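You operate a simulated robot arm through the tools that you are given. There is no shell and no other tool. Be economical: measure what you need, move in short steps, check, and stop when the job is done.

The job below is to be done with a simulated robot arm. You get a single attempt, and the scene is never put back.

JOB
Lid the green jar and the brown pot, then wipe the tea stain off the table.
Fine: the cloth goes back where it lay. What is to be rubbed or washed off counts as gone when no trace of it is left.
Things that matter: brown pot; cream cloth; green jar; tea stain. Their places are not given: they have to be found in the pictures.

It is judged by the outcome, as a careful person would: the job done as asked, and still so three seconds after it is handed in. It fails if anything else is knocked over, pushed out of place, dropped, spilled or broken. A push-on lid holds only when it is set on centred and level and pressed home; a screw cap is set on level and turned clockwise until tight. Flat cloth is picked up by pressing the open fingertips on it (5 to 10 N) and closing them slowly along it; thin cloth reads only 2 to 8 mm in the jaws.

ROBOT AND FRAMES
A 7-joint arm with a two-finger parallel gripper, fixed in place. Base frame: the origin is at the foot of the arm, x ahead of it, y to its left, z up; the work surface is at about z = 74.5. Readings come in cm, rad, newtons and seconds.
With the tool pointing down near the work surface it reaches from about 30 to 68 cm from the base axis. Its first joint turns from -1.152 to 1.152 rad. Payload 1.57 kg.
The TCP is the grasp point between the finger pads, 3 cm short of the fingertips. In the tool frame z runs along the fingers and y along their closing line. Largest opening 11 cm; finger width 2.4, thickness 1.2; the body of the gripper, 4.8 by 11.2 cm, starts 7.8 cm behind the TCP.
Orientation is that of the tool frame in the base frame, as a unit quaternion [w, x, y, z]. With the fingers straight down and closing along the base's y, the tool's x points along the base's -x, its y along +y and its z along -z.

CONTROLS
- The arm moves only by the tool arm_command. Its argument "series" is a list of rows, each a list of 3 entries, a list of its own where there are three numbers: the turn, a rotation vector about the tool's x, y, z in degrees, then the shift along the tool's x, y, z in cm, then the gripper command, from -1 (fully open) to 1 (shut), values between in proportion. In form: [[[ax, ay, az], [x, y, z], fingers], ...]. A call has 1 to 20 rows; each row is the pose to reach, as a shift and turn from the pose commanded when the call began, along the tool's axes at that moment. Rows are played at 5 a second. More than 5 cm and 0.15 rad between two rows, or a gripper value outside its range, and nothing of the call is played. A pose out of reach is approached as far as the arm can. The call stops where the force on the tool passes 40 N (or 10 N more than at its start, if that is more) or the arm is blocked; 0.2 s more then pass. The fingers move at their own pace (about 10.8 cm/s each) and stop on an object; they squeeze with about 37 N. The grip force told is the motor's: it shows also when the fingers shut on nothing. Time passes only in rows, and 0.2 s behind the last, so rows that repeat a pose let the fingers close. It gives the time, the measured TCP pose, the force on the tool (base axes), the opening and the grip force at its end, in the units of the frame above (readings bear some noise), with the torque about the TCP (base axes, N m) and any sound that the robot's microphone picked up.
- Cameras (640 x 400 px; columns grow to the right, rows downward): "scene" is fixed at [17.32, -41.36, 138.37]; the picture's right is [0.60, -0.80, 0.00], its down [-0.61, -0.46, -0.64] and it looks along [0.51, 0.39, -0.77] (base axes); focal length 314 px, centre (320, 200). "wrist" rides on the gripper at [7, 1.6, -14.1] in the tool frame; the picture's right is [-0.23, 0.97, 0.00], its down [-0.85, -0.20, -0.48] and it looks along [-0.47, -0.11, 0.88] (tool axes); focal length 222 px, centre (320, 200).
- camera(camera): a new picture of that camera. The clock stands still meanwhile.
- probe_pixels(camera, pixels): for up to 12 pixels [column, row] of the newest picture of that camera ("zoom" is the newest enlarged one), the place [x, y, z] in the base frame of the surface seen there, good to about 0.3 cm. The clock stands still meanwhile.
- inspect(camera, box): a new picture of the part [left, top, right, bottom] of that camera's present view, enlarged. The clock stands still meanwhile.
- hand_in(): hands the job in; it is judged then, once.

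Keep the steps short. Do not move on a guess: measure, check each grasp and each placing, and mend mistakes. In all there are 80 turns and 54 pictures (those below and enlarged ones count). Leave the gripper open and the arm clear of the work at the hand-in unless told otherwise, and finish with a single line.

The tools are called after "Request:" as name(argument=value, ...) on one line, values as JSON. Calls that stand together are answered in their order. arm_command: Moves the arm, as the interface text tells. Its arguments: {"type":"object","properties":{"series":{"type":"array"}},"required":["series"]} The other tools are called the same way: camera (camera) takes a picture; probe_pixels (camera, pixels) gives the place of the surface under pixels of a picture; inspect (camera, box) takes an enlarged picture of a part of a camera's view; hand_in () hands the job in.

At the start:

```text
time_s: 0.0
tcp_pos: [44.1, 8.2, 103.48]
ee_rot: [0.0, -0.002, 1.0, 0.0]
force: [0.3, -0.2, -0.3]
torque: [0.0, -0.01, 0.04]
gripper_width: 11.0
gripper_force: 0.1
```

scene: 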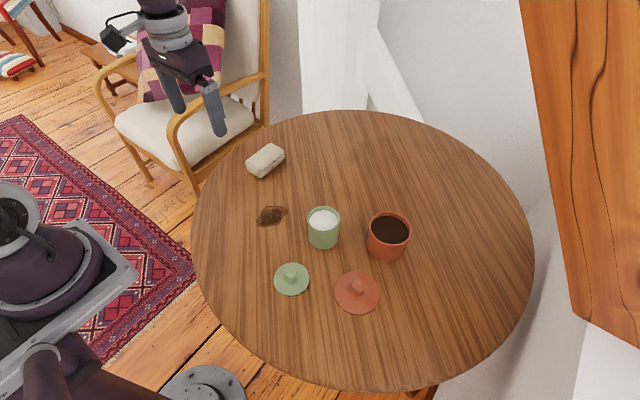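
wrist: 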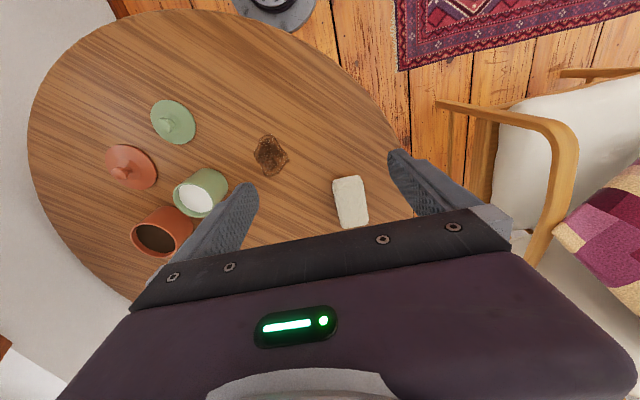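

I see the green jar near (323,228), the brown pot near (388,237), their lids at (291,278) and (357,292), the stain at (271,216) and the folded cloth at (265,161). I'll enlarge the scene and measure.

Request:
inspect(camera="scene", box=[230, 130, 430, 330])

Request:
probe_pixels(camera="scene", pixels=[[291, 272], [291, 285], [278, 280], [306, 280], [357, 286], [357, 303], [336, 293], [379, 293], [271, 216], [265, 158], [250, 164], [282, 152]])

```text
2.00 times, centred on (330, 230) of scene
```

zoom: 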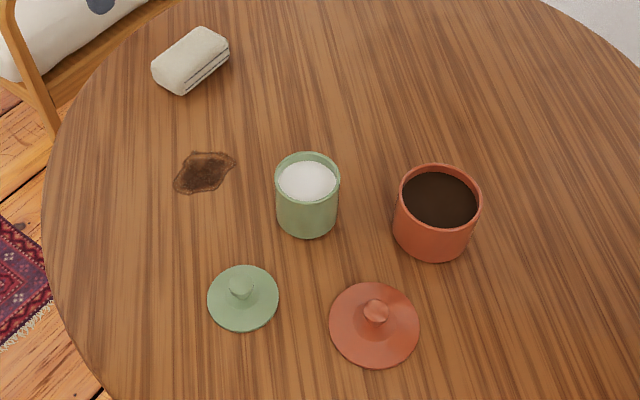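

```text
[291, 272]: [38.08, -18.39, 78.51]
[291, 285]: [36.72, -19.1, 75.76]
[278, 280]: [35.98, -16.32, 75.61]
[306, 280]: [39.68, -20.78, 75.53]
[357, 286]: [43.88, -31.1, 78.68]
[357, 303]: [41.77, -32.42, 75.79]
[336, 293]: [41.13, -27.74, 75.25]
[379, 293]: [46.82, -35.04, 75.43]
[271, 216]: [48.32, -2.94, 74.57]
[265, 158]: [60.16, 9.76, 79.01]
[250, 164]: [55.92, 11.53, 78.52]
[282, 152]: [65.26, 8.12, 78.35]
```

The cloth is a folded block about 4.5 cm tall. Next I'll measure the rims, knobs, stain extent and cloth corners on the zoom.

Request:
probe_pixels(camera="zoom", pixels=[[307, 151], [307, 209], [275, 180], [339, 180], [307, 182], [439, 166], [439, 230], [400, 198], [479, 198], [439, 200], [240, 278], [375, 303]])

Request:
probe_pixels(camera="zoom", pixels=[[240, 288], [229, 284], [251, 284], [375, 314], [364, 308], [387, 308], [175, 188], [234, 158], [192, 153], [205, 190], [155, 67], [207, 30]])

Request:
probe_pixels(camera="zoom", pixels=[[227, 44], [185, 80], [228, 58], [183, 94], [158, 80], [190, 56], [242, 331], [242, 267], [209, 297], [277, 297], [375, 366], [375, 284]])

```text
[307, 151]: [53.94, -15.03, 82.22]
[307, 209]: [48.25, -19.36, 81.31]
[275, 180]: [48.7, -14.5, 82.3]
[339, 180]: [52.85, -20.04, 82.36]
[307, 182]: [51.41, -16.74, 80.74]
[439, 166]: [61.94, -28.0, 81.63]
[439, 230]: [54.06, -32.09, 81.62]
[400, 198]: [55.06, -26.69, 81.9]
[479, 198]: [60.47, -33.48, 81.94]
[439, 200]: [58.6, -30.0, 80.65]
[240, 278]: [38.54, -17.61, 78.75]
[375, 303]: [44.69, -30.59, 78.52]
```

```text
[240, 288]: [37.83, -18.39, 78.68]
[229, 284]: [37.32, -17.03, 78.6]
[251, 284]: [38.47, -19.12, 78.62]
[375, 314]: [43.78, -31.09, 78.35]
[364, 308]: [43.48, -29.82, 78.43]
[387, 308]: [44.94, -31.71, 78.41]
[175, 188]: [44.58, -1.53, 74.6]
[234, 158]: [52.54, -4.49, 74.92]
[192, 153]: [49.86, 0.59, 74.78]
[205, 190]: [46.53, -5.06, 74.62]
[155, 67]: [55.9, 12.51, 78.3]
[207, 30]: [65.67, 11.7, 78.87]
```

```text
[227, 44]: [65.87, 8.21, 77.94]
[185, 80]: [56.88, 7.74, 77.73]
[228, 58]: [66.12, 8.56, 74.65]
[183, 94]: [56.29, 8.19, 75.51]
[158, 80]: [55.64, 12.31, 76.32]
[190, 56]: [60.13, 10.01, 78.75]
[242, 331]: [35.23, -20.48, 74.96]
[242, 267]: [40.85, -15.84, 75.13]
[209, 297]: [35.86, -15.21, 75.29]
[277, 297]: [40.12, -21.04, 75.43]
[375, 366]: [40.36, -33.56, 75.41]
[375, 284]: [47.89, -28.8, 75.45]
```

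Measured positions:
- Green jar: centre about (50.9, -17.3), rim at z 82.3.
- Green lid: about (38.0, -18.2), knob top at z 78.7.
- Brown pot: about (57.8, -30.1), rim at z 81.9.
- Brown lid: about (44.1, -31.0).

Next I'll move high above the green lid and check with the wrist camera.

Request:
arm_command(series=[[[0, 0, 0], [0.8, -3.3, 1.2], -1], [[0, 0, 0], [1.6, -6.6, 2.4], -1], [[0, 0, 0], [2.4, -9.9, 3.6], -0.5], [[0, 0, 0], [3.2, -13.2, 4.8], 0], [[0, 0, 0], [4.0, -16.5, 6.0], 0], [[0, 0, 0], [4.8, -19.8, 7.2], 0], [[0, 0, 0], [5.6, -23.1, 8.4], 0], [[0, 0, 0], [6.1, -26.35, 11], 0], [[0, 0, 0], [6.1, -26.35, 13.5], 0], [[0, 0, 0], [6.1, -26.35, 13.5], 0]])

Request:
camera(camera="wrist")

```text
time_s: 2.2
tcp_pos: [38.28, -17.88, 89.65]
ee_rot: [0.0, -0.001, 1.0, 0.0]
force: [0.3, -0.6, -0.3]
torque: [0.02, 0.0, -0.01]
gripper_width: 5.53
gripper_force: 0.1
```

```text
50 pictures are left
```

wrist: 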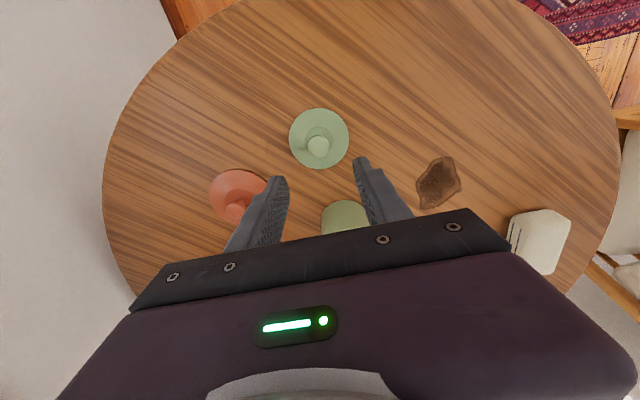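

The arm is over the green lid. I'll measure the knob (318,147) and plate edges in this view.

Request:
probe_pixels(camera="wrist", pixels=[[318, 146], [308, 146], [329, 146], [318, 137], [318, 155], [290, 138], [348, 138], [319, 109], [319, 167], [336, 130], [237, 209], [229, 209]])

Request:
arm_command(series=[[[0, 0, 0], [0, 0, 2], 0], [[0, 0, 0], [0, 0, 4], 0], [[0, 0, 0], [0, 0, 4], 0]])

```text
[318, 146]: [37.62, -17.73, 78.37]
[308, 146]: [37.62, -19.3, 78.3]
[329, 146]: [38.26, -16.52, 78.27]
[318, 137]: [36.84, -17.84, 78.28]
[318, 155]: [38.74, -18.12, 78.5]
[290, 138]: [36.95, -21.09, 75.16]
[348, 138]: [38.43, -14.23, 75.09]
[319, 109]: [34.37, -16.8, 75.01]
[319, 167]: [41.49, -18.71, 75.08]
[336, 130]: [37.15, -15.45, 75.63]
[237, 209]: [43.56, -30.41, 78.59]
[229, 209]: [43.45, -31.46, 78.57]
```

```text
time_s: 3.0
tcp_pos: [37.95, -17.96, 85.7]
ee_rot: [0.0, -0.001, 1.0, 0.0]
force: [0.3, 0.6, -0.2]
torque: [0.04, 0.03, 0.01]
gripper_width: 5.51
gripper_force: 0.0
```

The lid centre is about (37.9, -17.9), directly below the TCP. I'll descend to TCP z 79.4 (tips at 76.4) and close on the knob.

Request:
arm_command(series=[[[0, 0, 0], [0, 0, 2.5], 0], [[0, 0, 0], [0, 0, 4.5], 0], [[0, 0, 0], [0, 0, 6.2], 0], [[0, 0, 0], [0, 0, 6.2], 0], [[0, 0, 0], [0, 0, 6.2], 0.4], [[0, 0, 0], [0, 0, 6.2], 0.6], [[0, 0, 0], [0, 0, 6.2], 1], [[0, 0, 0], [0, 0, 6.2], 1]])

Request:
camera(camera="wrist")

```text
time_s: 4.8
tcp_pos: [38.09, -18.22, 79.67]
ee_rot: [0.0, -0.001, 1.0, 0.0]
force: [0.3, 1.0, 0.4]
torque: [0.02, 0.02, -0.01]
gripper_width: 2.44
gripper_force: 36.3
```

```text
49 pictures are left
```

wrist: 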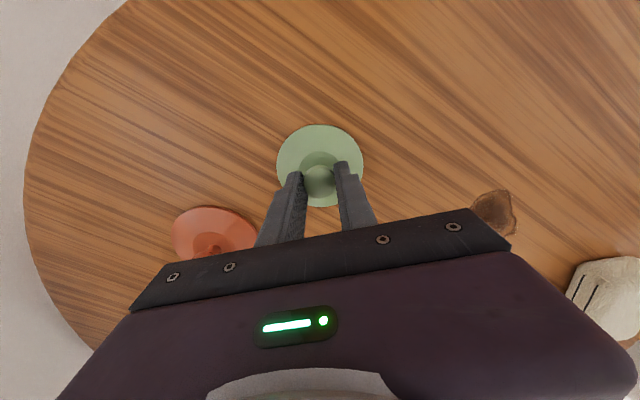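

The knob is held (2.44 cm, 36 N). I'll lift straight up and check the lid is level.

Request:
arm_command(series=[[[0, 0, 0], [0, 0, -1.5], 1], [[0, 0, 0], [0, 0, -4], 1], [[0, 0, 0], [0, 0, -7], 1], [[0, 0, 0], [0, 0, -10], 1], [[0, 0, 0], [0, 0, -12], 1], [[0, 0, 0], [0, 0, -12], 1]])

Request:
camera(camera="wrist")

Request:
inspect(camera="scene", box=[240, 170, 400, 270])

```text
time_s: 6.2
tcp_pos: [38.06, -18.16, 91.57]
ee_rot: [0.0, -0.001, 1.0, 0.001]
force: [0.5, 0.0, 0.2]
torque: [-0.04, -0.02, -0.01]
gripper_width: 0.01
gripper_force: 21.4
```

```text
48 pictures are left
```

wrist: 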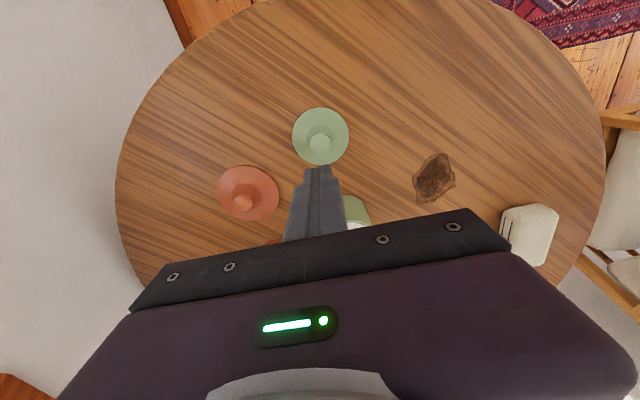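

```text
4.00 times, centred on (320, 220) of scene
```

zoom: 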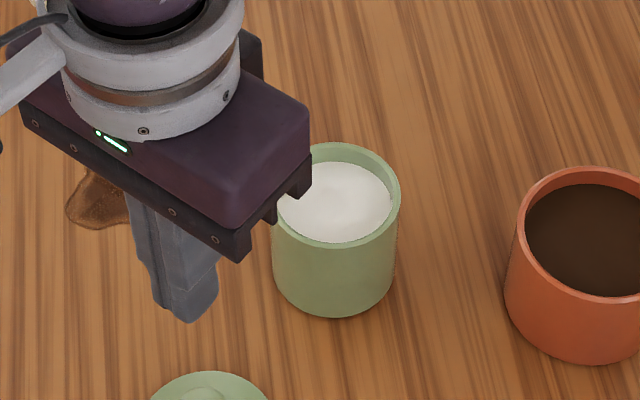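

The knob slipped out: width reads 0.01 and the lid is still on the table. My grip was too high. I'll look closely at the knob.

Request:
inspect(camera="wrist", box=[270, 95, 370, 170])

Request:
inspect(camera="scene", box=[251, 255, 331, 305])

```text
5.33 times, centred on (320, 132) of wrist
```

zoom: 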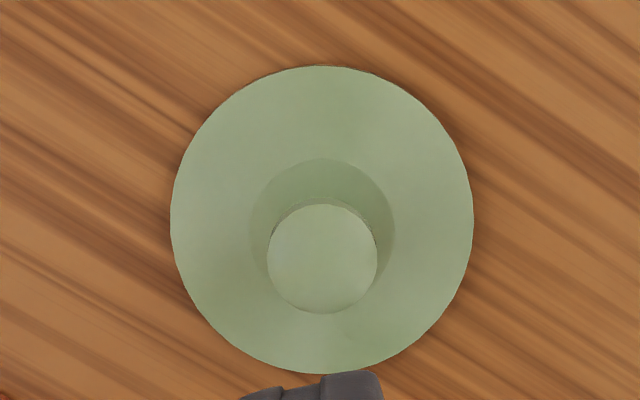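

```text
8.00 times, centred on (291, 280) of scene
```

zoom: 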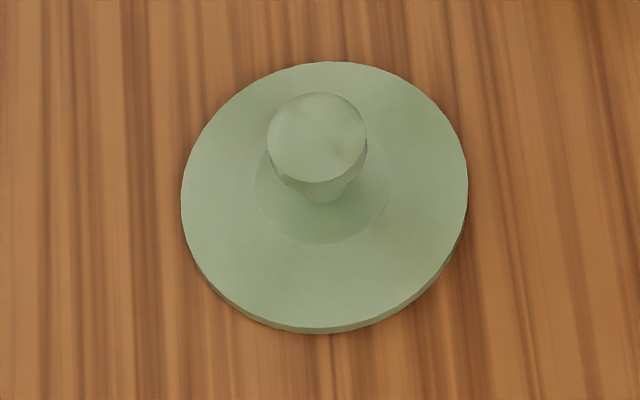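

The knob is a mushroom shape with its widest point just under the top and a narrow neck below. I'll measure heights so the tips can sit just above the disc at its base.

Request:
probe_pixels(camera="zoom", pixels=[[317, 135], [268, 140], [366, 140], [317, 95], [317, 178], [317, 220], [372, 200], [270, 200], [317, 300], [420, 200], [215, 200], [325, 70]])

```text
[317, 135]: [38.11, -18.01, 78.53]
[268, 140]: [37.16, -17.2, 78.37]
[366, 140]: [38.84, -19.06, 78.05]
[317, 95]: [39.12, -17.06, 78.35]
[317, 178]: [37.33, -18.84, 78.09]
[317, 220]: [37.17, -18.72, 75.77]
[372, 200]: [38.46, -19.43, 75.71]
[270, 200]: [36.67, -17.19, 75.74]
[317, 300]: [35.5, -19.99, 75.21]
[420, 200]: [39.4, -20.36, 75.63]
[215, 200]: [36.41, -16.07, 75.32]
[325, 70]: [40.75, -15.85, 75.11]
```

The disc top is at z 75.75, and the earlier tips were near 76.7. I'll open, descend to about TCP 78.9 and check for contact force before closing.

Request:
arm_command(series=[[[0, 0, 0], [0, 0, 2], 0], [[0, 0, 0], [0, 0, 5], 0], [[0, 0, 0], [0, 0, 8], 0], [[0, 0, 0], [0, 0, 10.5], 0], [[0, 0, 0], [0, 0, 12], 0], [[0, 0, 0], [0, 0, 12.6], 0], [[0, 0, 0], [0, 0, 12.7], 0], [[0, 0, 0], [0, 0, 12.7], 0]])

Request:
camera(camera="wrist")

```text
time_s: 8.0
tcp_pos: [37.95, -18.13, 78.95]
ee_rot: [0.0, -0.001, 1.0, -0.001]
force: [0.1, -0.1, -0.3]
torque: [-0.02, -0.01, 0.01]
gripper_width: 5.5
gripper_force: 0.0
```

```text
44 pictures are left
```

wrist: 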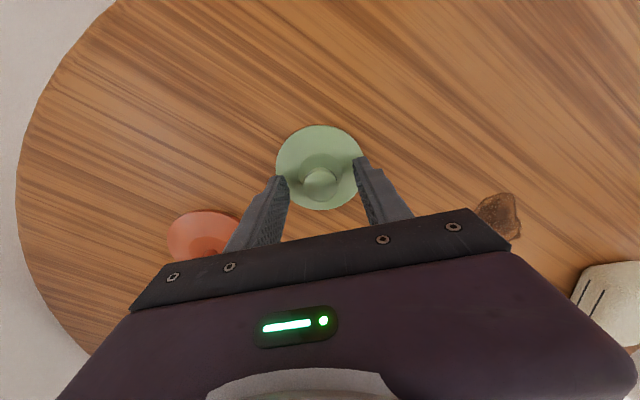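

No contact yet. I'll check fore-aft alignment by probing the fingertips and knob.

Request:
inspect(camera="wrist", box=[240, 120, 400, 220])

Request:
probe_pixels(camera="wrist", pixels=[[282, 179], [276, 182], [286, 184], [357, 160], [362, 159], [367, 164], [320, 185], [320, 176], [320, 195]])

```text
4.00 times, centred on (320, 170) of wrist
```

zoom: 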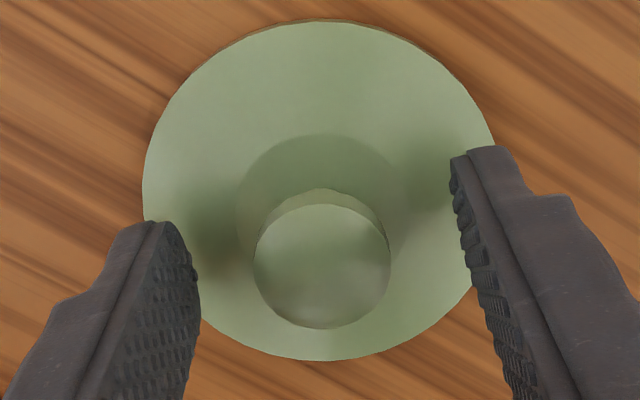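

```text
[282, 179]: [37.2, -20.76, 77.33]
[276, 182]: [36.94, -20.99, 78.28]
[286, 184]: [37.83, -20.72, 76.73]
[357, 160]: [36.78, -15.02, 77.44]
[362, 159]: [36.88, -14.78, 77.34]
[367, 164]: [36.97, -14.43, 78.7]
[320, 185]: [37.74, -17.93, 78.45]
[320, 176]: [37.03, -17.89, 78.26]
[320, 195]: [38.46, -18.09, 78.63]
```

It's aligned to within 0.2 cm. I'll nudge 0.15 cm back, close, and lift a little, slowly.

Request:
arm_command(series=[[[0, 0, 0], [0.15, 0, 0], 0.3], [[0, 0, 0], [0.15, 0, 0], 0.5], [[0, 0, 0], [0.15, 0, 0], 0.7], [[0, 0, 0], [0.15, 0, 0], 1], [[0, 0, 0], [0.15, 0, 0], 1], [[0, 0, 0], [0.15, 0, -0.3], 1], [[0, 0, 0], [0.15, 0, -0.6], 1], [[0, 0, 0], [0.15, 0, -1], 1], [[0, 0, 0], [0.15, 0, -1.5], 1], [[0, 0, 0], [0.15, 0, -1.5], 1]])

Request:
camera(camera="wrist")

```text
time_s: 10.2
tcp_pos: [37.81, -18.14, 80.38]
ee_rot: [0.0, 0.001, 1.0, 0.0]
force: [0.3, -0.8, -0.9]
torque: [0.0, 0.01, 0.01]
gripper_width: 2.47
gripper_force: 35.8
```

```text
42 pictures are left
```

wrist: 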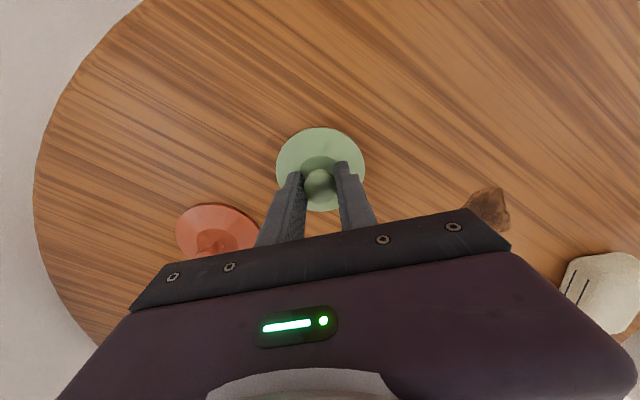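

The lid rises with the gripper this time (width 2.47). I'll continue up to about z 90 gently.

Request:
arm_command(series=[[[0, 0, 0], [0, 0, -0.5], 1], [[0, 0, 0], [0, 0, -1.2], 1], [[0, 0, 0], [0, 0, -2.2], 1], [[0, 0, 0], [0, 0, -3.4], 1], [[0, 0, 0], [0, 0, -4.6], 1], [[0, 0, 0], [0, 0, -5.8], 1], [[0, 0, 0], [0, 0, -7], 1], [[0, 0, 0], [0, 0, -8.2], 1], [[0, 0, 0], [0, 0, -9.2], 1], [[0, 0, 0], [0, 0, -9.7], 1], [[0, 0, 0], [0, 0, -9.7], 1]])

Request:
inspect(camera="scene", box=[200, 150, 360, 300])

```text
time_s: 12.6
tcp_pos: [37.85, -18.11, 90.14]
ee_rot: [-0.001, 0.0, 1.0, 0.0]
force: [0.7, 0.7, -1.2]
torque: [-0.04, -0.01, 0.01]
gripper_width: 2.45
gripper_force: 36.5
```

```text
2.67 times, centred on (280, 225) of scene
```

zoom: 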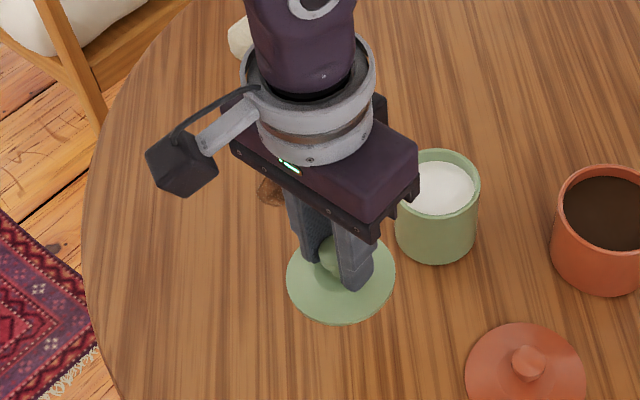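

It's held. I'll measure the lid's offset from the TCP in the wrist view, and zoom on the jar rim for an accurate centre.

Request:
camera(camera="wrist")

Request:
inspect(camera="scene", box=[283, 203, 363, 253])

```text
40 pictures are left
```

wrist: 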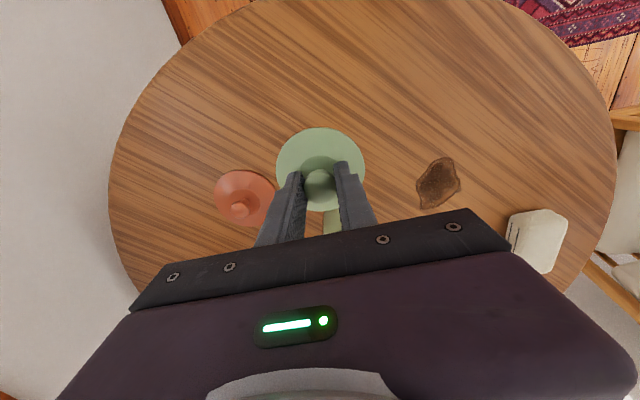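

```text
8.00 times, centred on (323, 228) of scene
```

zoom: 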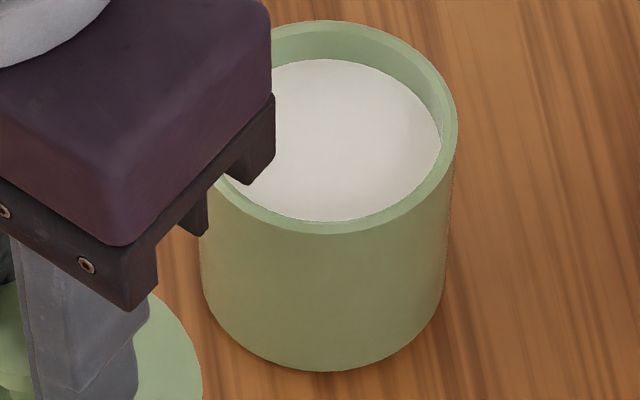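

Request:
probe_pixels(camera="zoom", pixels=[[340, 25], [410, 55], [450, 125], [425, 185], [380, 216], [327, 228], [280, 220], [235, 197], [290, 30], [448, 90]])

Request:
probe_pixels(camera="wrist", pixels=[[280, 168], [361, 168], [320, 130], [290, 142], [350, 142], [318, 209], [312, 208], [326, 209], [320, 180]])

```text
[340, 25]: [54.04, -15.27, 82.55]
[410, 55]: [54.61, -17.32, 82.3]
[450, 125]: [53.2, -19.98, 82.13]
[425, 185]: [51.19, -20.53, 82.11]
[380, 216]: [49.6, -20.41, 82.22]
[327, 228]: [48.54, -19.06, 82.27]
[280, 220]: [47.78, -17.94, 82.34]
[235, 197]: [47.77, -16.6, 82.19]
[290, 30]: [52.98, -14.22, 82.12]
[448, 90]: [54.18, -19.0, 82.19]
```

```text
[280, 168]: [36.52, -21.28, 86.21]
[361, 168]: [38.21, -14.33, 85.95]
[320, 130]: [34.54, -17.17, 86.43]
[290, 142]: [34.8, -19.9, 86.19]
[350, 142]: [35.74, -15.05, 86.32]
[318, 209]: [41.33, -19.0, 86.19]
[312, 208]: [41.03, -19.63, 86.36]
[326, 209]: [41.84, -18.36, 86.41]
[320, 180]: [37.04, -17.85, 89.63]
```

Fits give a jar centre of about (51.2, -17.25) and the lid at (37.9, -18.0). I'll shift by (+13.3, +0.78), raising slightly for clearance.

Request:
arm_command(series=[[[0, 0, 0], [-0.5, 0, -0.5], 1], [[0, 0, 0], [-2, 0.1, -1], 1], [[0, 0, 0], [-4, 0.2, -1], 1], [[0, 0, 0], [-6, 0.3, -1], 1], [[0, 0, 0], [-8, 0.45, -1], 1], [[0, 0, 0], [-10, 0.6, -1], 1], [[0, 0, 0], [-12, 0.7, -1], 1], [[0, 0, 0], [-13, 0.78, -1], 1], [[0, 0, 0], [-13.3, 0.78, -1], 1], [[0, 0, 0], [-13.3, 0.78, -1], 1]])

Request:
camera(camera="wrist")

Request:
inspect(camera="scene", box=[263, 183, 383, 258])

```text
time_s: 14.8
tcp_pos: [51.23, -17.29, 91.16]
ee_rot: [0.0, -0.001, 1.0, 0.0]
force: [0.0, 0.1, 0.2]
torque: [0.01, 0.03, -0.02]
gripper_width: 2.42
gripper_force: 36.3
```

```text
38 pictures are left
```

wrist: 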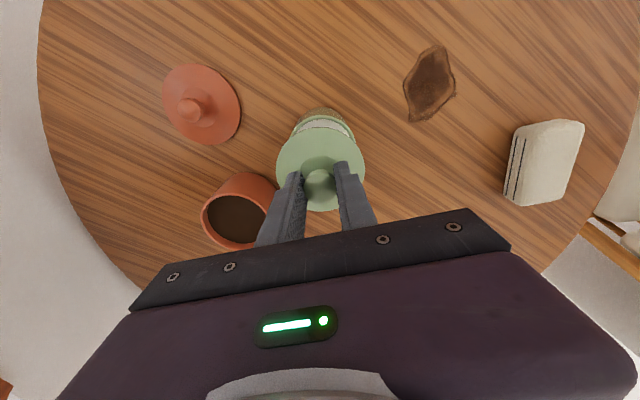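

```text
5.33 times, centred on (323, 220) of scene
```

zoom: 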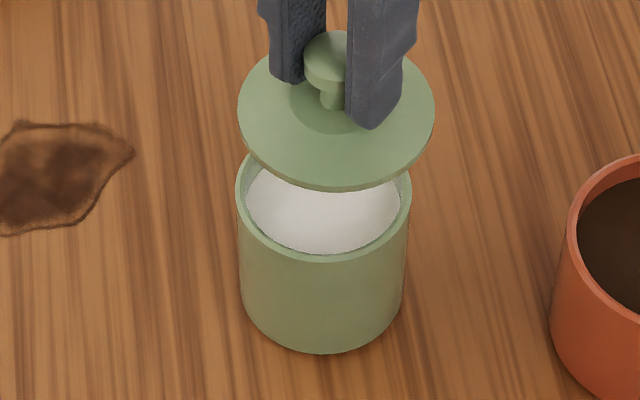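

The lid looks aligned. I'll lower to about 0.8 cm above the rim and compare again.

Request:
arm_command(series=[[[0, 0, 0], [0, 0, 1], 1], [[0, 0, 0], [0, 0, 2], 1], [[0, 0, 0], [0, 0, 3], 1], [[0, 0, 0], [0, 0, 3.5], 1], [[0, 0, 0], [0, 0, 3.5], 1]])

Request:
inspect(camera="wrist", box=[240, 100, 400, 220])

Request:
inspect(camera="scene", box=[283, 193, 363, 243])

```text
time_s: 16.0
tcp_pos: [51.2, -17.24, 87.7]
ee_rot: [0.0, 0.0, 1.0, 0.0]
force: [-0.5, 0.8, 0.2]
torque: [-0.03, 0.03, -0.01]
gripper_width: 2.47
gripper_force: 35.9
```

```text
3.33 times, centred on (320, 160) of wrist
```

zoom: 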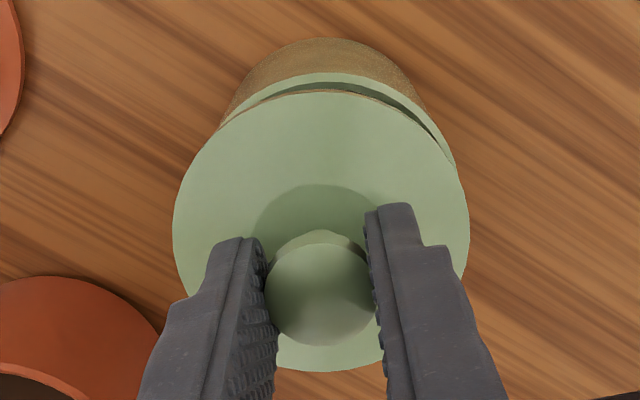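

```text
8.00 times, centred on (323, 218) of scene
```

zoom: 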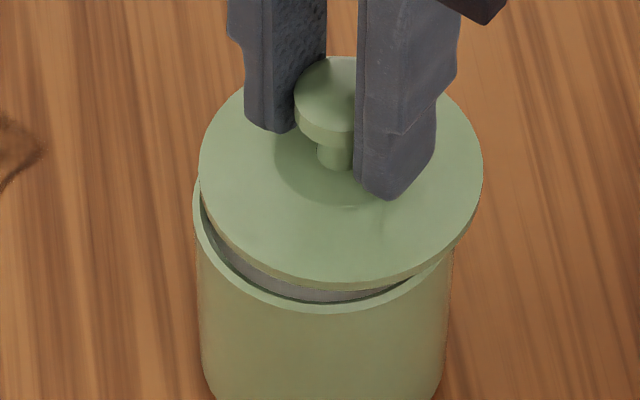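

In the scene zoom the lid is about 0.3 cm off toward image right. I'll probe to quantify that.

Request:
probe_pixels(camera="zoom", pixels=[[203, 170], [480, 170], [225, 115], [465, 130], [340, 275], [270, 255], [420, 255], [315, 306], [230, 262], [260, 285], [200, 215], [360, 303]])

Request:
camera(camera="wrist")

Request:
probe_pixels(camera="wrist", pixels=[[322, 123], [341, 126], [305, 125], [353, 139], [294, 134], [293, 170], [359, 172], [320, 130], [300, 135], [345, 137], [313, 208], [330, 208]])

```text
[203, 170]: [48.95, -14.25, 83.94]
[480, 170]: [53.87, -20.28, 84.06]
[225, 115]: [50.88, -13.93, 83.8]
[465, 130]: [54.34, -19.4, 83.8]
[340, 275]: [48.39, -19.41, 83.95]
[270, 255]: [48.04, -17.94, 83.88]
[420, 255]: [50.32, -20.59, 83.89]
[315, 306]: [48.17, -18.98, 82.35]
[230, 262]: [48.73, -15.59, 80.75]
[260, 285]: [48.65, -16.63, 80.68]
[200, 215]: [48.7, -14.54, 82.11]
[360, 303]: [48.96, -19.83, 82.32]
```

```text
34 pictures are left
```

wrist: 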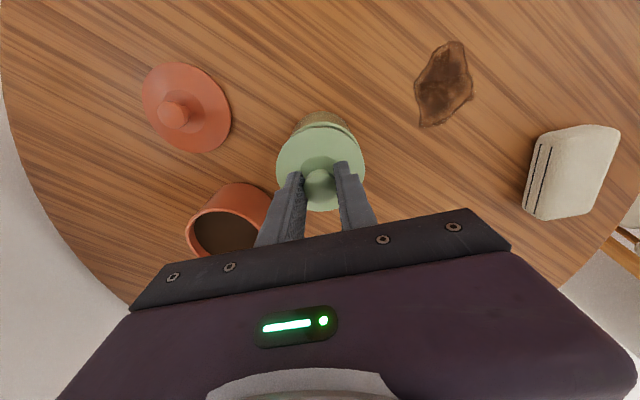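

```text
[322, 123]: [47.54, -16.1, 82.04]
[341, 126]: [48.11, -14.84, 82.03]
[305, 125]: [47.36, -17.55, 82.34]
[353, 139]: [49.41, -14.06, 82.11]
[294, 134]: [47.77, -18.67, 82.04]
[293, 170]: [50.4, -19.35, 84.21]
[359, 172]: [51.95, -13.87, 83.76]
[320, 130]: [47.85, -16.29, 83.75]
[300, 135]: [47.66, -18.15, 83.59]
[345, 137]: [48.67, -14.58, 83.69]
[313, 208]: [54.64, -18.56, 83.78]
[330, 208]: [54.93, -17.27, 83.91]
```

Both views agree that the lid should move about (-0.22, +0.22) cm. I'll apply that and drop a further 0.4 cm to compare.

Request:
arm_command(series=[[[0, 0, 0], [0.22, 0.22, 0], 1], [[0, 0, 0], [0.22, 0.22, 0.4], 1], [[0, 0, 0], [0.22, 0.22, 0.4], 1]])

Request:
inspect(camera="scene", box=[283, 203, 363, 253])

Request:
inspect(camera="wrist", box=[240, 100, 400, 220])

```text
time_s: 16.8
tcp_pos: [51.0, -17.21, 87.34]
ee_rot: [0.0, -0.001, 1.0, 0.001]
force: [-0.6, 0.6, 0.6]
torque: [0.01, 0.02, -0.01]
gripper_width: 2.46
gripper_force: 36.2
```

```text
8.00 times, centred on (323, 228) of scene
```

zoom: 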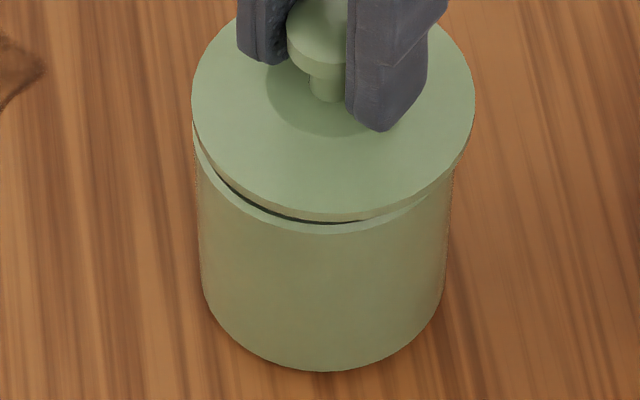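

```text
3.33 times, centred on (320, 160) of wrist
```

zoom: 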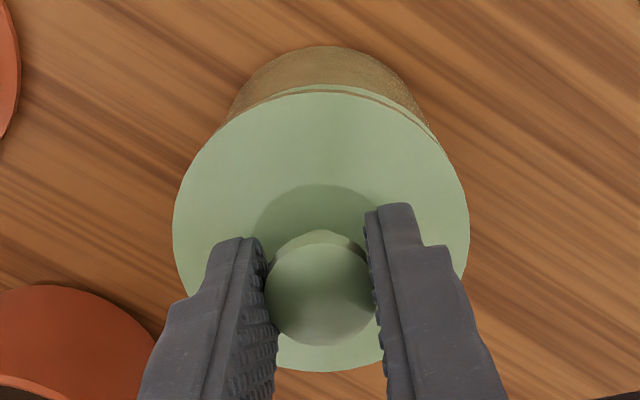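

The lid is still about 0.25 cm toward image right (lid cols 192–475, jar axis about 323). I'll correct by (-0.14, +0.19) and look again.

Request:
arm_command(series=[[[0, 0, 0], [0.14, 0.19, 0], 1], [[0, 0, 0], [0.14, 0.19, 0], 1], [[0, 0, 0], [0.14, 0.19, 0], 1]])

Request:
inspect(camera="scene", box=[283, 203, 363, 253])

Request:
inspect(camera="wrist", box=[280, 100, 360, 150])

```text
time_s: 17.6
tcp_pos: [50.76, -16.95, 87.44]
ee_rot: [0.0, -0.001, 1.0, 0.0]
force: [-0.8, -0.9, -0.7]
torque: [0.0, 0.02, 0.0]
gripper_width: 2.45
gripper_force: 36.9
```

```text
8.00 times, centred on (323, 228) of scene
```

zoom: 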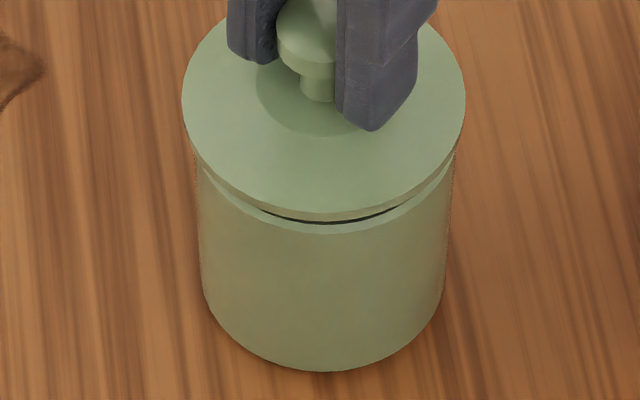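

```text
8.00 times, centred on (320, 125) of wrist
```

zoom: 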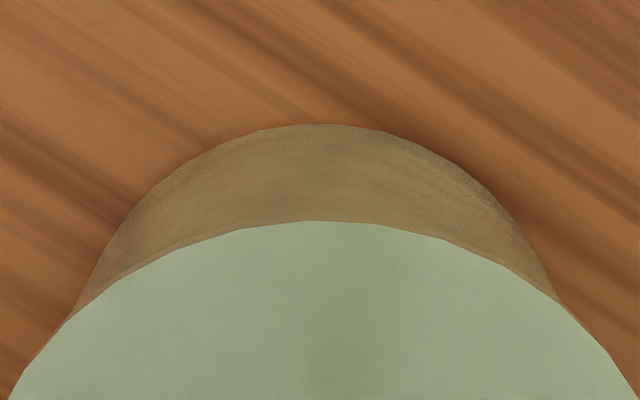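

The lid is now symmetric about the jar axis. I'll lower in small steps until it seats.

Request:
arm_command(series=[[[0, 0, 0], [0, 0, 0.2], 1], [[0, 0, 0], [0, 0, 0.4], 1], [[0, 0, 0], [0, 0, 0.55], 1], [[0, 0, 0], [0, 0, 0.55], 1]])

Request:
inspect(camera="scene", box=[283, 203, 363, 253])

```text
time_s: 18.6
tcp_pos: [50.85, -16.98, 86.65]
ee_rot: [0.001, -0.001, 1.0, 0.0]
force: [0.3, 0.5, -1.0]
torque: [0.0, -0.01, -0.01]
gripper_width: 2.44
gripper_force: 36.3
```

```text
8.00 times, centred on (323, 228) of scene
```

zoom: 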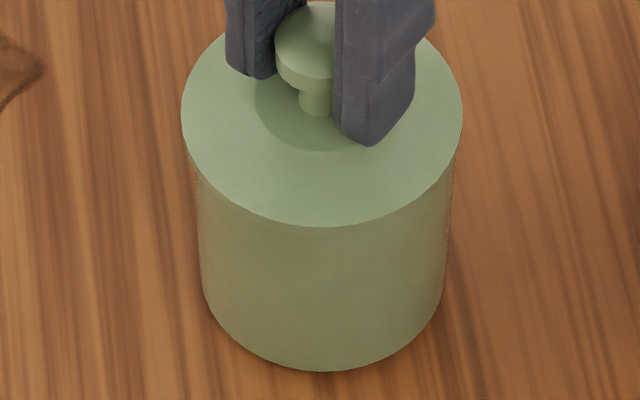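

No force yet and the lid is nearly down. I'll continue in 0.1 cm steps, pressing home.

Request:
arm_command(series=[[[0, 0, 0], [0, 0, 0.1], 1], [[0, 0, 0], [0, 0, 0.2], 1], [[0, 0, 0], [0, 0, 0.3], 1], [[0, 0, 0], [0, 0, 0.4], 1], [[0, 0, 0], [0, 0, 0.4], 1]])

```text
time_s: 19.6
tcp_pos: [50.79, -17.01, 86.47]
ee_rot: [0.001, -0.002, 1.0, -0.001]
force: [-2.6, 2.3, 6.7]
torque: [0.09, 0.11, 0.03]
gripper_width: 2.43
gripper_force: 36.3
heard: snap
stopped in row 5: the force on the tool passed its limit at 44 N (the readings are from after the stop); the commanded pose is now the measured one
```

A snap was heard at 44 N, so the lid is pressed home. I'll open partly, rise and check.

Request:
arm_command(series=[[[0, 0, 0], [0, 0, 0], 0.3], [[0, 0, 0], [0, 0, 0], 0], [[0, 0, 0], [0, 0, 0], 0], [[0, 0, 0], [0, 0, -2], 0], [[0, 0, 0], [0, 0, -5], 0], [[0, 0, 0], [0, 0, -7], 0], [[0, 0, 0], [0, 0, -7], 0]])

Request:
inspect(camera="scene", box=[270, 190, 430, 320])

```text
time_s: 21.2
tcp_pos: [50.69, -16.98, 93.57]
ee_rot: [0.002, -0.001, 1.0, -0.001]
force: [-0.2, 0.9, -0.6]
torque: [-0.02, 0.02, -0.04]
gripper_width: 5.49
gripper_force: 0.0
```

```text
3.08 times, centred on (350, 255) of scene
```

zoom: 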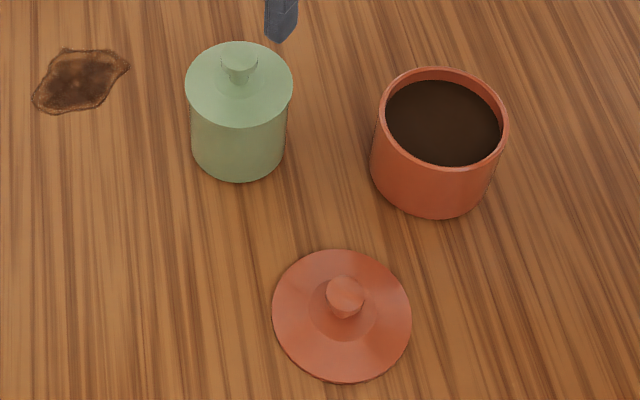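

The green jar is lidded, level and centred. Next I'll move above the brown lid near (43.9, -30.9).

Request:
arm_command(series=[[[0, 0, 0], [1.7, -3.5, 0], 0], [[0, 0, 0], [3.4, -7, 0], 0], [[0, 0, 0], [5.1, -10.5, 1], 0], [[0, 0, 0], [6.8, -13.9, 3], 0], [[0, 0, 0], [6.8, -13.9, 6], 0], [[0, 0, 0], [6.8, -13.9, 8.5], 0], [[0, 0, 0], [6.8, -13.9, 8.5], 0]])

Request:
inspect(camera="wrist", box=[240, 100, 400, 220])

Request:
probe_pixels(camera="zoom", pixels=[[320, 260]])

```text
time_s: 22.8
tcp_pos: [44.18, -30.72, 85.18]
ee_rot: [0.001, 0.0, 1.0, -0.001]
force: [-0.1, -0.4, 0.3]
torque: [0.0, 0.02, -0.01]
gripper_width: 5.47
gripper_force: 0.0
```

```text
3.33 times, centred on (320, 160) of wrist
```

zoom: 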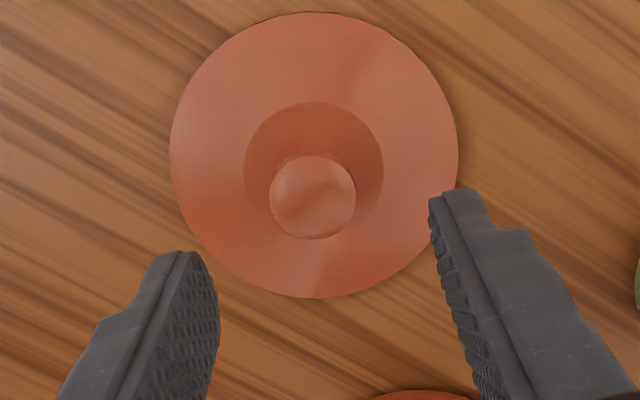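

```text
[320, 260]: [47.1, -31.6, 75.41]
```

Request:
probe_pixels(camera="zoom", pixels=[[312, 197], [272, 197], [354, 197], [312, 158], [312, 236], [314, 125], [172, 155], [457, 155], [314, 15], [314, 296], [340, 130]])

```text
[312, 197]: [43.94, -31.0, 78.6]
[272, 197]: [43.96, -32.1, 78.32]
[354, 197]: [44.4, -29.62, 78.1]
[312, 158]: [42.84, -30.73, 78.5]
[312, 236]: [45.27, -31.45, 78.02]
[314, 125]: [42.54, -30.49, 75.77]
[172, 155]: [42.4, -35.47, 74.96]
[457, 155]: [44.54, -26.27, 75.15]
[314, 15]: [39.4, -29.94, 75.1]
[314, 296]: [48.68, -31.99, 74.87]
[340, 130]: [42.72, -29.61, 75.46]
```

Lid centre is (44.05, -30.95) and the knob base is at 75.75. I'll correct by (-0.1, -0.2), descend to TCP about 78.9 and close.

Request:
arm_command(series=[[[0, 0, 0], [0.1, -0.22, 1], 0], [[0, 0, 0], [0.1, -0.22, 3], 0], [[0, 0, 0], [0.1, -0.22, 5], 0], [[0, 0, 0], [0.1, -0.22, 6], 0], [[0, 0, 0], [0.1, -0.22, 6.2], 0], [[0, 0, 0], [0.1, -0.22, 6.2], 0], [[0, 0, 0], [0.1, -0.22, 6.2], 0.3], [[0, 0, 0], [0.1, -0.22, 6.2], 0.5], [[0, 0, 0], [0.1, -0.22, 6.2], 0.7], [[0, 0, 0], [0.1, -0.22, 6.2], 1], [[0, 0, 0], [0.1, -0.22, 6.2], 1]])

```text
time_s: 25.2
tcp_pos: [44.01, -31.11, 78.81]
ee_rot: [0.002, -0.001, 1.0, -0.001]
force: [-0.7, -0.4, 0.6]
torque: [0.02, -0.01, -0.02]
gripper_width: 2.43
gripper_force: 36.6
```

The knob is gripped at 2.43 cm. I'll lift gently to about z 90.

Request:
arm_command(series=[[[0, 0, 0], [0, 0, -0.3], 1], [[0, 0, 0], [0, 0, -0.7], 1], [[0, 0, 0], [0, 0, -1.3], 1], [[0, 0, 0], [0, 0, -2.1], 1], [[0, 0, 0], [0, 0, -3.2], 1], [[0, 0, 0], [0, 0, -4.4], 1], [[0, 0, 0], [0, 0, -5.6], 1], [[0, 0, 0], [0, 0, -6.8], 1], [[0, 0, 0], [0, 0, -8], 1], [[0, 0, 0], [0, 0, -9.2], 1], [[0, 0, 0], [0, 0, -10.4], 1], [[0, 0, 0], [0, 0, -11.2], 1], [[0, 0, 0], [0, 0, -11.2], 1]])

Request:
inspect(camera="scene", box=[348, 207, 428, 267])

```text
time_s: 28.0
tcp_pos: [44.02, -31.05, 89.84]
ee_rot: [0.002, -0.002, 1.0, -0.001]
force: [0.4, -0.8, -0.7]
torque: [-0.02, -0.05, -0.01]
gripper_width: 2.45
gripper_force: 36.1
```

```text
6.67 times, centred on (388, 237) of scene
```

zoom: 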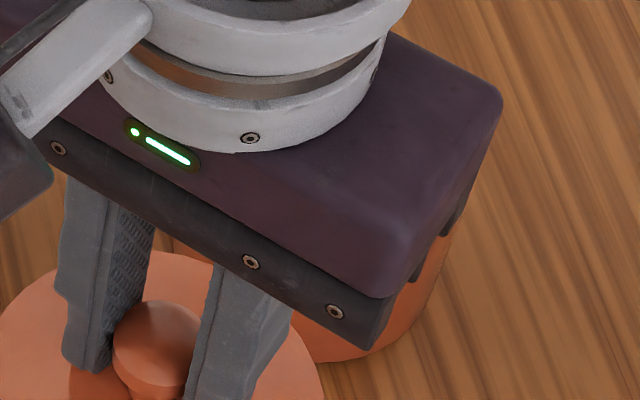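

The brown lid is held. I'll carry it by (+13.55, +1.2) to above the pot.

Request:
arm_command(series=[[[0, 0, 0], [-0.5, 0.05, -0.5], 1], [[0, 0, 0], [-2, 0.2, -1], 1], [[0, 0, 0], [-4, 0.35, -1], 1], [[0, 0, 0], [-6, 0.5, -1], 1], [[0, 0, 0], [-8, 0.7, -1], 1], [[0, 0, 0], [-10, 0.9, -1], 1], [[0, 0, 0], [-12, 1.1, -1], 1], [[0, 0, 0], [-13.2, 1.2, -1], 1], [[0, 0, 0], [-13.55, 1.2, -0.5], 1], [[0, 0, 0], [-13.55, 1.2, 0.5], 1], [[0, 0, 0], [-13.55, 1.2, 1.2], 1], [[0, 0, 0], [-13.55, 1.2, 1.2], 1]])

Request:
inspect(camera="scene", box=[348, 207, 428, 267])

Request:
inspect(camera="wrist", box=[240, 100, 400, 220])

```text
time_s: 30.6
tcp_pos: [57.62, -29.93, 88.86]
ee_rot: [0.001, -0.001, 1.0, -0.001]
force: [0.0, 0.0, -0.4]
torque: [0.04, -0.01, -0.03]
gripper_width: 2.46
gripper_force: 36.2
```

```text
6.67 times, centred on (388, 237) of scene
```

zoom: 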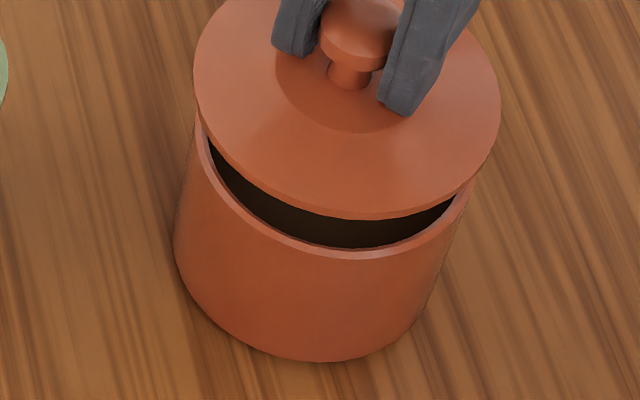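

```text
3.33 times, centred on (320, 160) of wrist
```

zoom: 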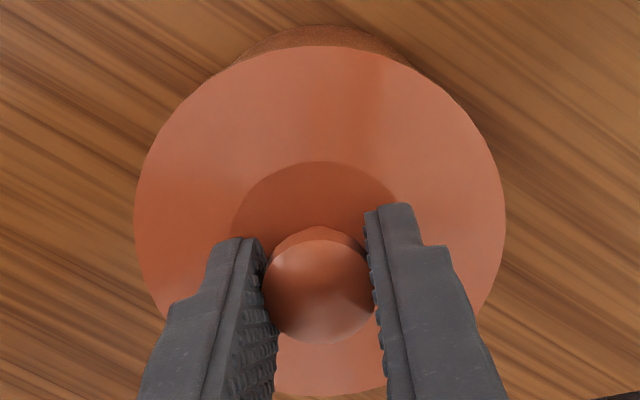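

In the scene zoom the lid (cols 194–501) lies on the pot's axis after perspective. I'll lower 1.8 cm and recheck.

Request:
arm_command(series=[[[0, 0, 0], [0, 0, 0.6], 1], [[0, 0, 0], [0, 0, 1.2], 1], [[0, 0, 0], [0, 0, 1.8], 1], [[0, 0, 0], [0, 0, 1.8], 1]])

Request:
inspect(camera="wrist", box=[240, 100, 400, 220])

Request:
inspect(camera="scene", box=[348, 207, 428, 267])

Request:
probe_pixels(camera="zoom", pixels=[[195, 100], [497, 100], [345, 240], [260, 215], [430, 215], [340, 256], [250, 235], [415, 243], [205, 170], [465, 205], [230, 50], [475, 60]])

```text
time_s: 31.6
tcp_pos: [57.55, -29.95, 87.05]
ee_rot: [0.002, 0.0, 1.0, -0.002]
force: [0.0, -0.5, -1.1]
torque: [0.01, 0.02, 0.02]
gripper_width: 2.43
gripper_force: 36.9
```

```text
3.33 times, centred on (320, 160) of wrist
```

zoom: 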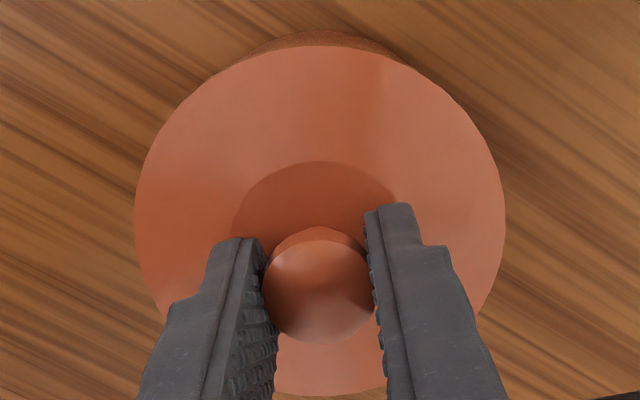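

```text
6.67 times, centred on (388, 237) of scene
```

zoom: 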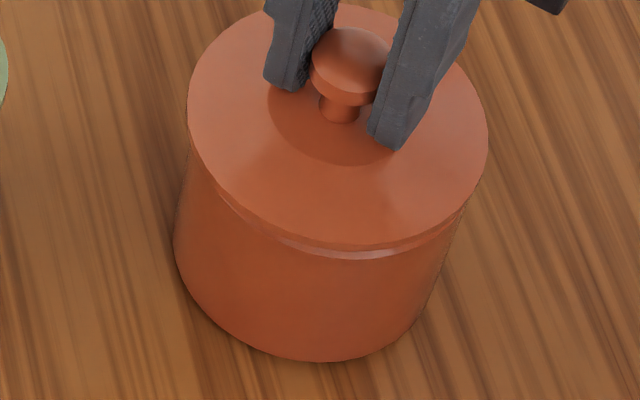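

```text
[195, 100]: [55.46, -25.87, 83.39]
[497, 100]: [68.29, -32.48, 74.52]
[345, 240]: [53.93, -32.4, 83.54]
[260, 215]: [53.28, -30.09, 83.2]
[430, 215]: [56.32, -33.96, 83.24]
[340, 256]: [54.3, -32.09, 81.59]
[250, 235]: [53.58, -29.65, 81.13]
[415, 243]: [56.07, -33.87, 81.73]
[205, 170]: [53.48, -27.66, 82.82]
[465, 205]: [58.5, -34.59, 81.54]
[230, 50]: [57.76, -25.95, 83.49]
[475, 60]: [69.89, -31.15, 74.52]
```

It's aligned within about 0.1 cm. I'll lower in 0.15 cm steps until it presses home.

Request:
arm_command(series=[[[0, 0, 0], [0, 0, 0.2], 1], [[0, 0, 0], [0, 0, 0.4], 1], [[0, 0, 0], [0, 0, 0.55], 1], [[0, 0, 0], [0, 0, 0.65], 1], [[0, 0, 0], [0, 0, 0.75], 1], [[0, 0, 0], [0, 0, 0.85], 1], [[0, 0, 0], [0, 0, 0.95], 1], [[0, 0, 0], [0, 0, 1.05], 1], [[0, 0, 0], [0, 0, 1.15], 1], [[0, 0, 0], [0, 0, 1.25], 1], [[0, 0, 0], [0, 0, 1.35], 1], [[0, 0, 0], [0, 0, 1.45], 1]])

Request:
inspect(camera="scene", box=[348, 207, 428, 267])

```text
time_s: 34.2
tcp_pos: [57.63, -29.94, 85.86]
ee_rot: [0.003, -0.001, 1.0, -0.002]
force: [-3.9, 5.2, 30.2]
torque: [0.21, 0.3, 0.03]
gripper_width: 2.47
gripper_force: 36.5
```

```text
6.67 times, centred on (388, 237) of scene
```

zoom: 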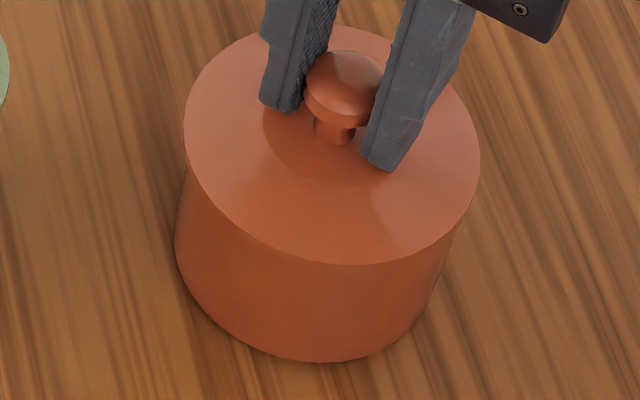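

It is at 30 N with no snap heard yet. I'll press slightly more.

Request:
arm_command(series=[[[0, 0, 0], [0, 0, 0.1], 1], [[0, 0, 0], [0, 0, 0.2], 1], [[0, 0, 0], [0, 0, 0.3], 1], [[0, 0, 0], [0, 0, 0.4], 1]])

```text
time_s: 34.6
tcp_pos: [57.68, -30.09, 85.91]
ee_rot: [0.004, 0.0, 1.0, -0.002]
force: [-0.2, 0.1, 7.1]
torque: [0.04, 0.2, 0.03]
gripper_width: 2.46
gripper_force: 36.4
stopped in row 2: the force on the tool passed its limit at 44 N (the readings are from after the stop); the commanded pose is now the measured one
```

No snap this time. The side force (-3.9, +5.2) hints at a slight off-centre. I'll release, back up and look at how the lid sits.

Request:
arm_command(series=[[[0, 0, 0], [0, 0, 0], 0.3], [[0, 0, 0], [0, 0, 0], 0], [[0, 0, 0], [0, 0, 0], 0], [[0, 0, 0], [0, 0, -2], 0], [[0, 0, 0], [0, 0, -5], 0], [[0, 0, 0], [4, 0, -8], 0], [[0, 0, 0], [8, 0, -8], 0], [[0, 0, 0], [8, 0, -8], 0]])

Request:
inspect(camera="scene", box=[348, 207, 428, 267])

Request:
camera(camera="wrist")

```text
time_s: 36.4
tcp_pos: [49.57, -29.87, 94.1]
ee_rot: [0.004, -0.001, 1.0, -0.003]
force: [0.6, 0.1, -0.9]
torque: [0.01, -0.01, -0.02]
gripper_width: 5.51
gripper_force: 0.0
heard: snap
```

```text
6.67 times, centred on (388, 237) of scene
```

zoom: 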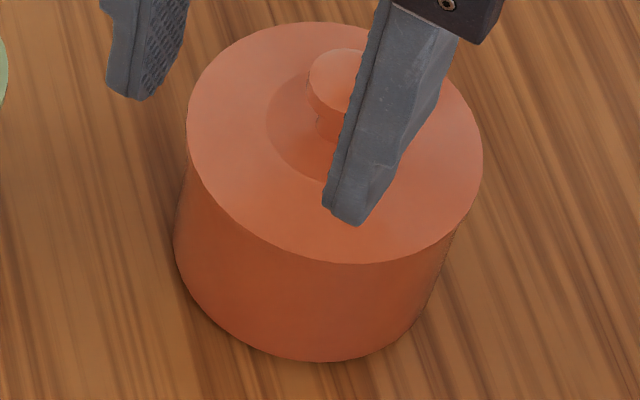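

```text
19 pictures are left
```

wrist: 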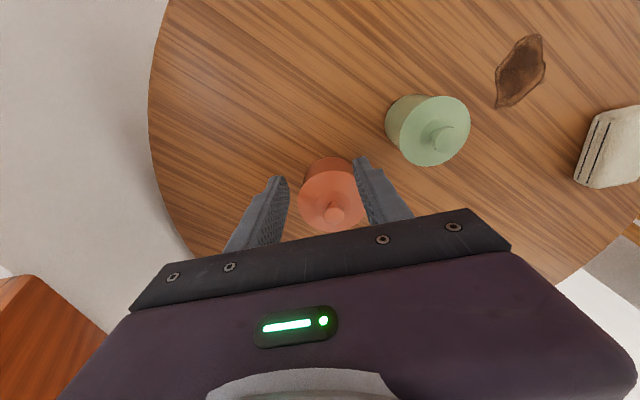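

A snap was heard as the grip relaxed, and the lid looks level. To be sure it's home, I'll close the fingers and press straight down on the knob top.

Request:
arm_command(series=[[[0, 0, 0], [-3, -0.1, 0], 0.5], [[0, 0, 0], [-6, -0.1, 0], 1], [[0, 0, 0], [-8.1, -0.1, 0], 1], [[0, 0, 0], [-8.1, -0.1, 2], 1], [[0, 0, 0], [-8.1, -0.1, 4], 1], [[0, 0, 0], [-8.1, -0.1, 5], 1], [[0, 0, 0], [-8.1, -0.1, 5.3], 1], [[0, 0, 0], [-8.1, -0.1, 5.5], 1], [[0, 0, 0], [-8.1, -0.1, 5.7], 1], [[0, 0, 0], [-8.1, -0.1, 5.8], 1], [[0, 0, 0], [-8.1, -0.1, 5.9], 1], [[0, 0, 0], [-8.1, -0.1, 6.0], 1], [[0, 0, 0], [-8.1, -0.1, 6.1], 1], [[0, 0, 0], [-8.1, -0.1, 6.2], 1], [[0, 0, 0], [-8.1, -0.1, 6.3], 1], [[0, 0, 0], [-8.1, -0.1, 6.4], 1]])

```text
time_s: 38.5
tcp_pos: [57.8, -30.1, 88.34]
ee_rot: [0.005, -0.001, 1.0, -0.003]
force: [-5.6, 4.4, 12.0]
torque: [0.11, 0.3, -0.03]
gripper_width: 0.01
gripper_force: 21.2
stopped in row 10: the force on the tool passed its limit at 43 N (the readings are from after the stop); the commanded pose is now the measured one
```

Contact came at 88.34 with 43 N and no new snap. I'll press again from this preload to reach a slightly higher force.

Request:
arm_command(series=[[[0, 0, 0], [0, 0, 0.05], 1], [[0, 0, 0], [0, 0, 0.1], 1], [[0, 0, 0], [0, 0, 0.13], 1], [[0, 0, 0], [0, 0, 0.13], 1]])

```text
time_s: 39.4
tcp_pos: [57.88, -30.24, 88.46]
ee_rot: [0.005, -0.001, 1.0, -0.004]
force: [-5.7, 4.8, 11.8]
torque: [0.14, 0.28, -0.05]
gripper_width: 0.0
gripper_force: 21.6
stopped in row 4: the force on the tool passed its limit at 41 N (the readings are from after the stop); the commanded pose is now the measured one
```

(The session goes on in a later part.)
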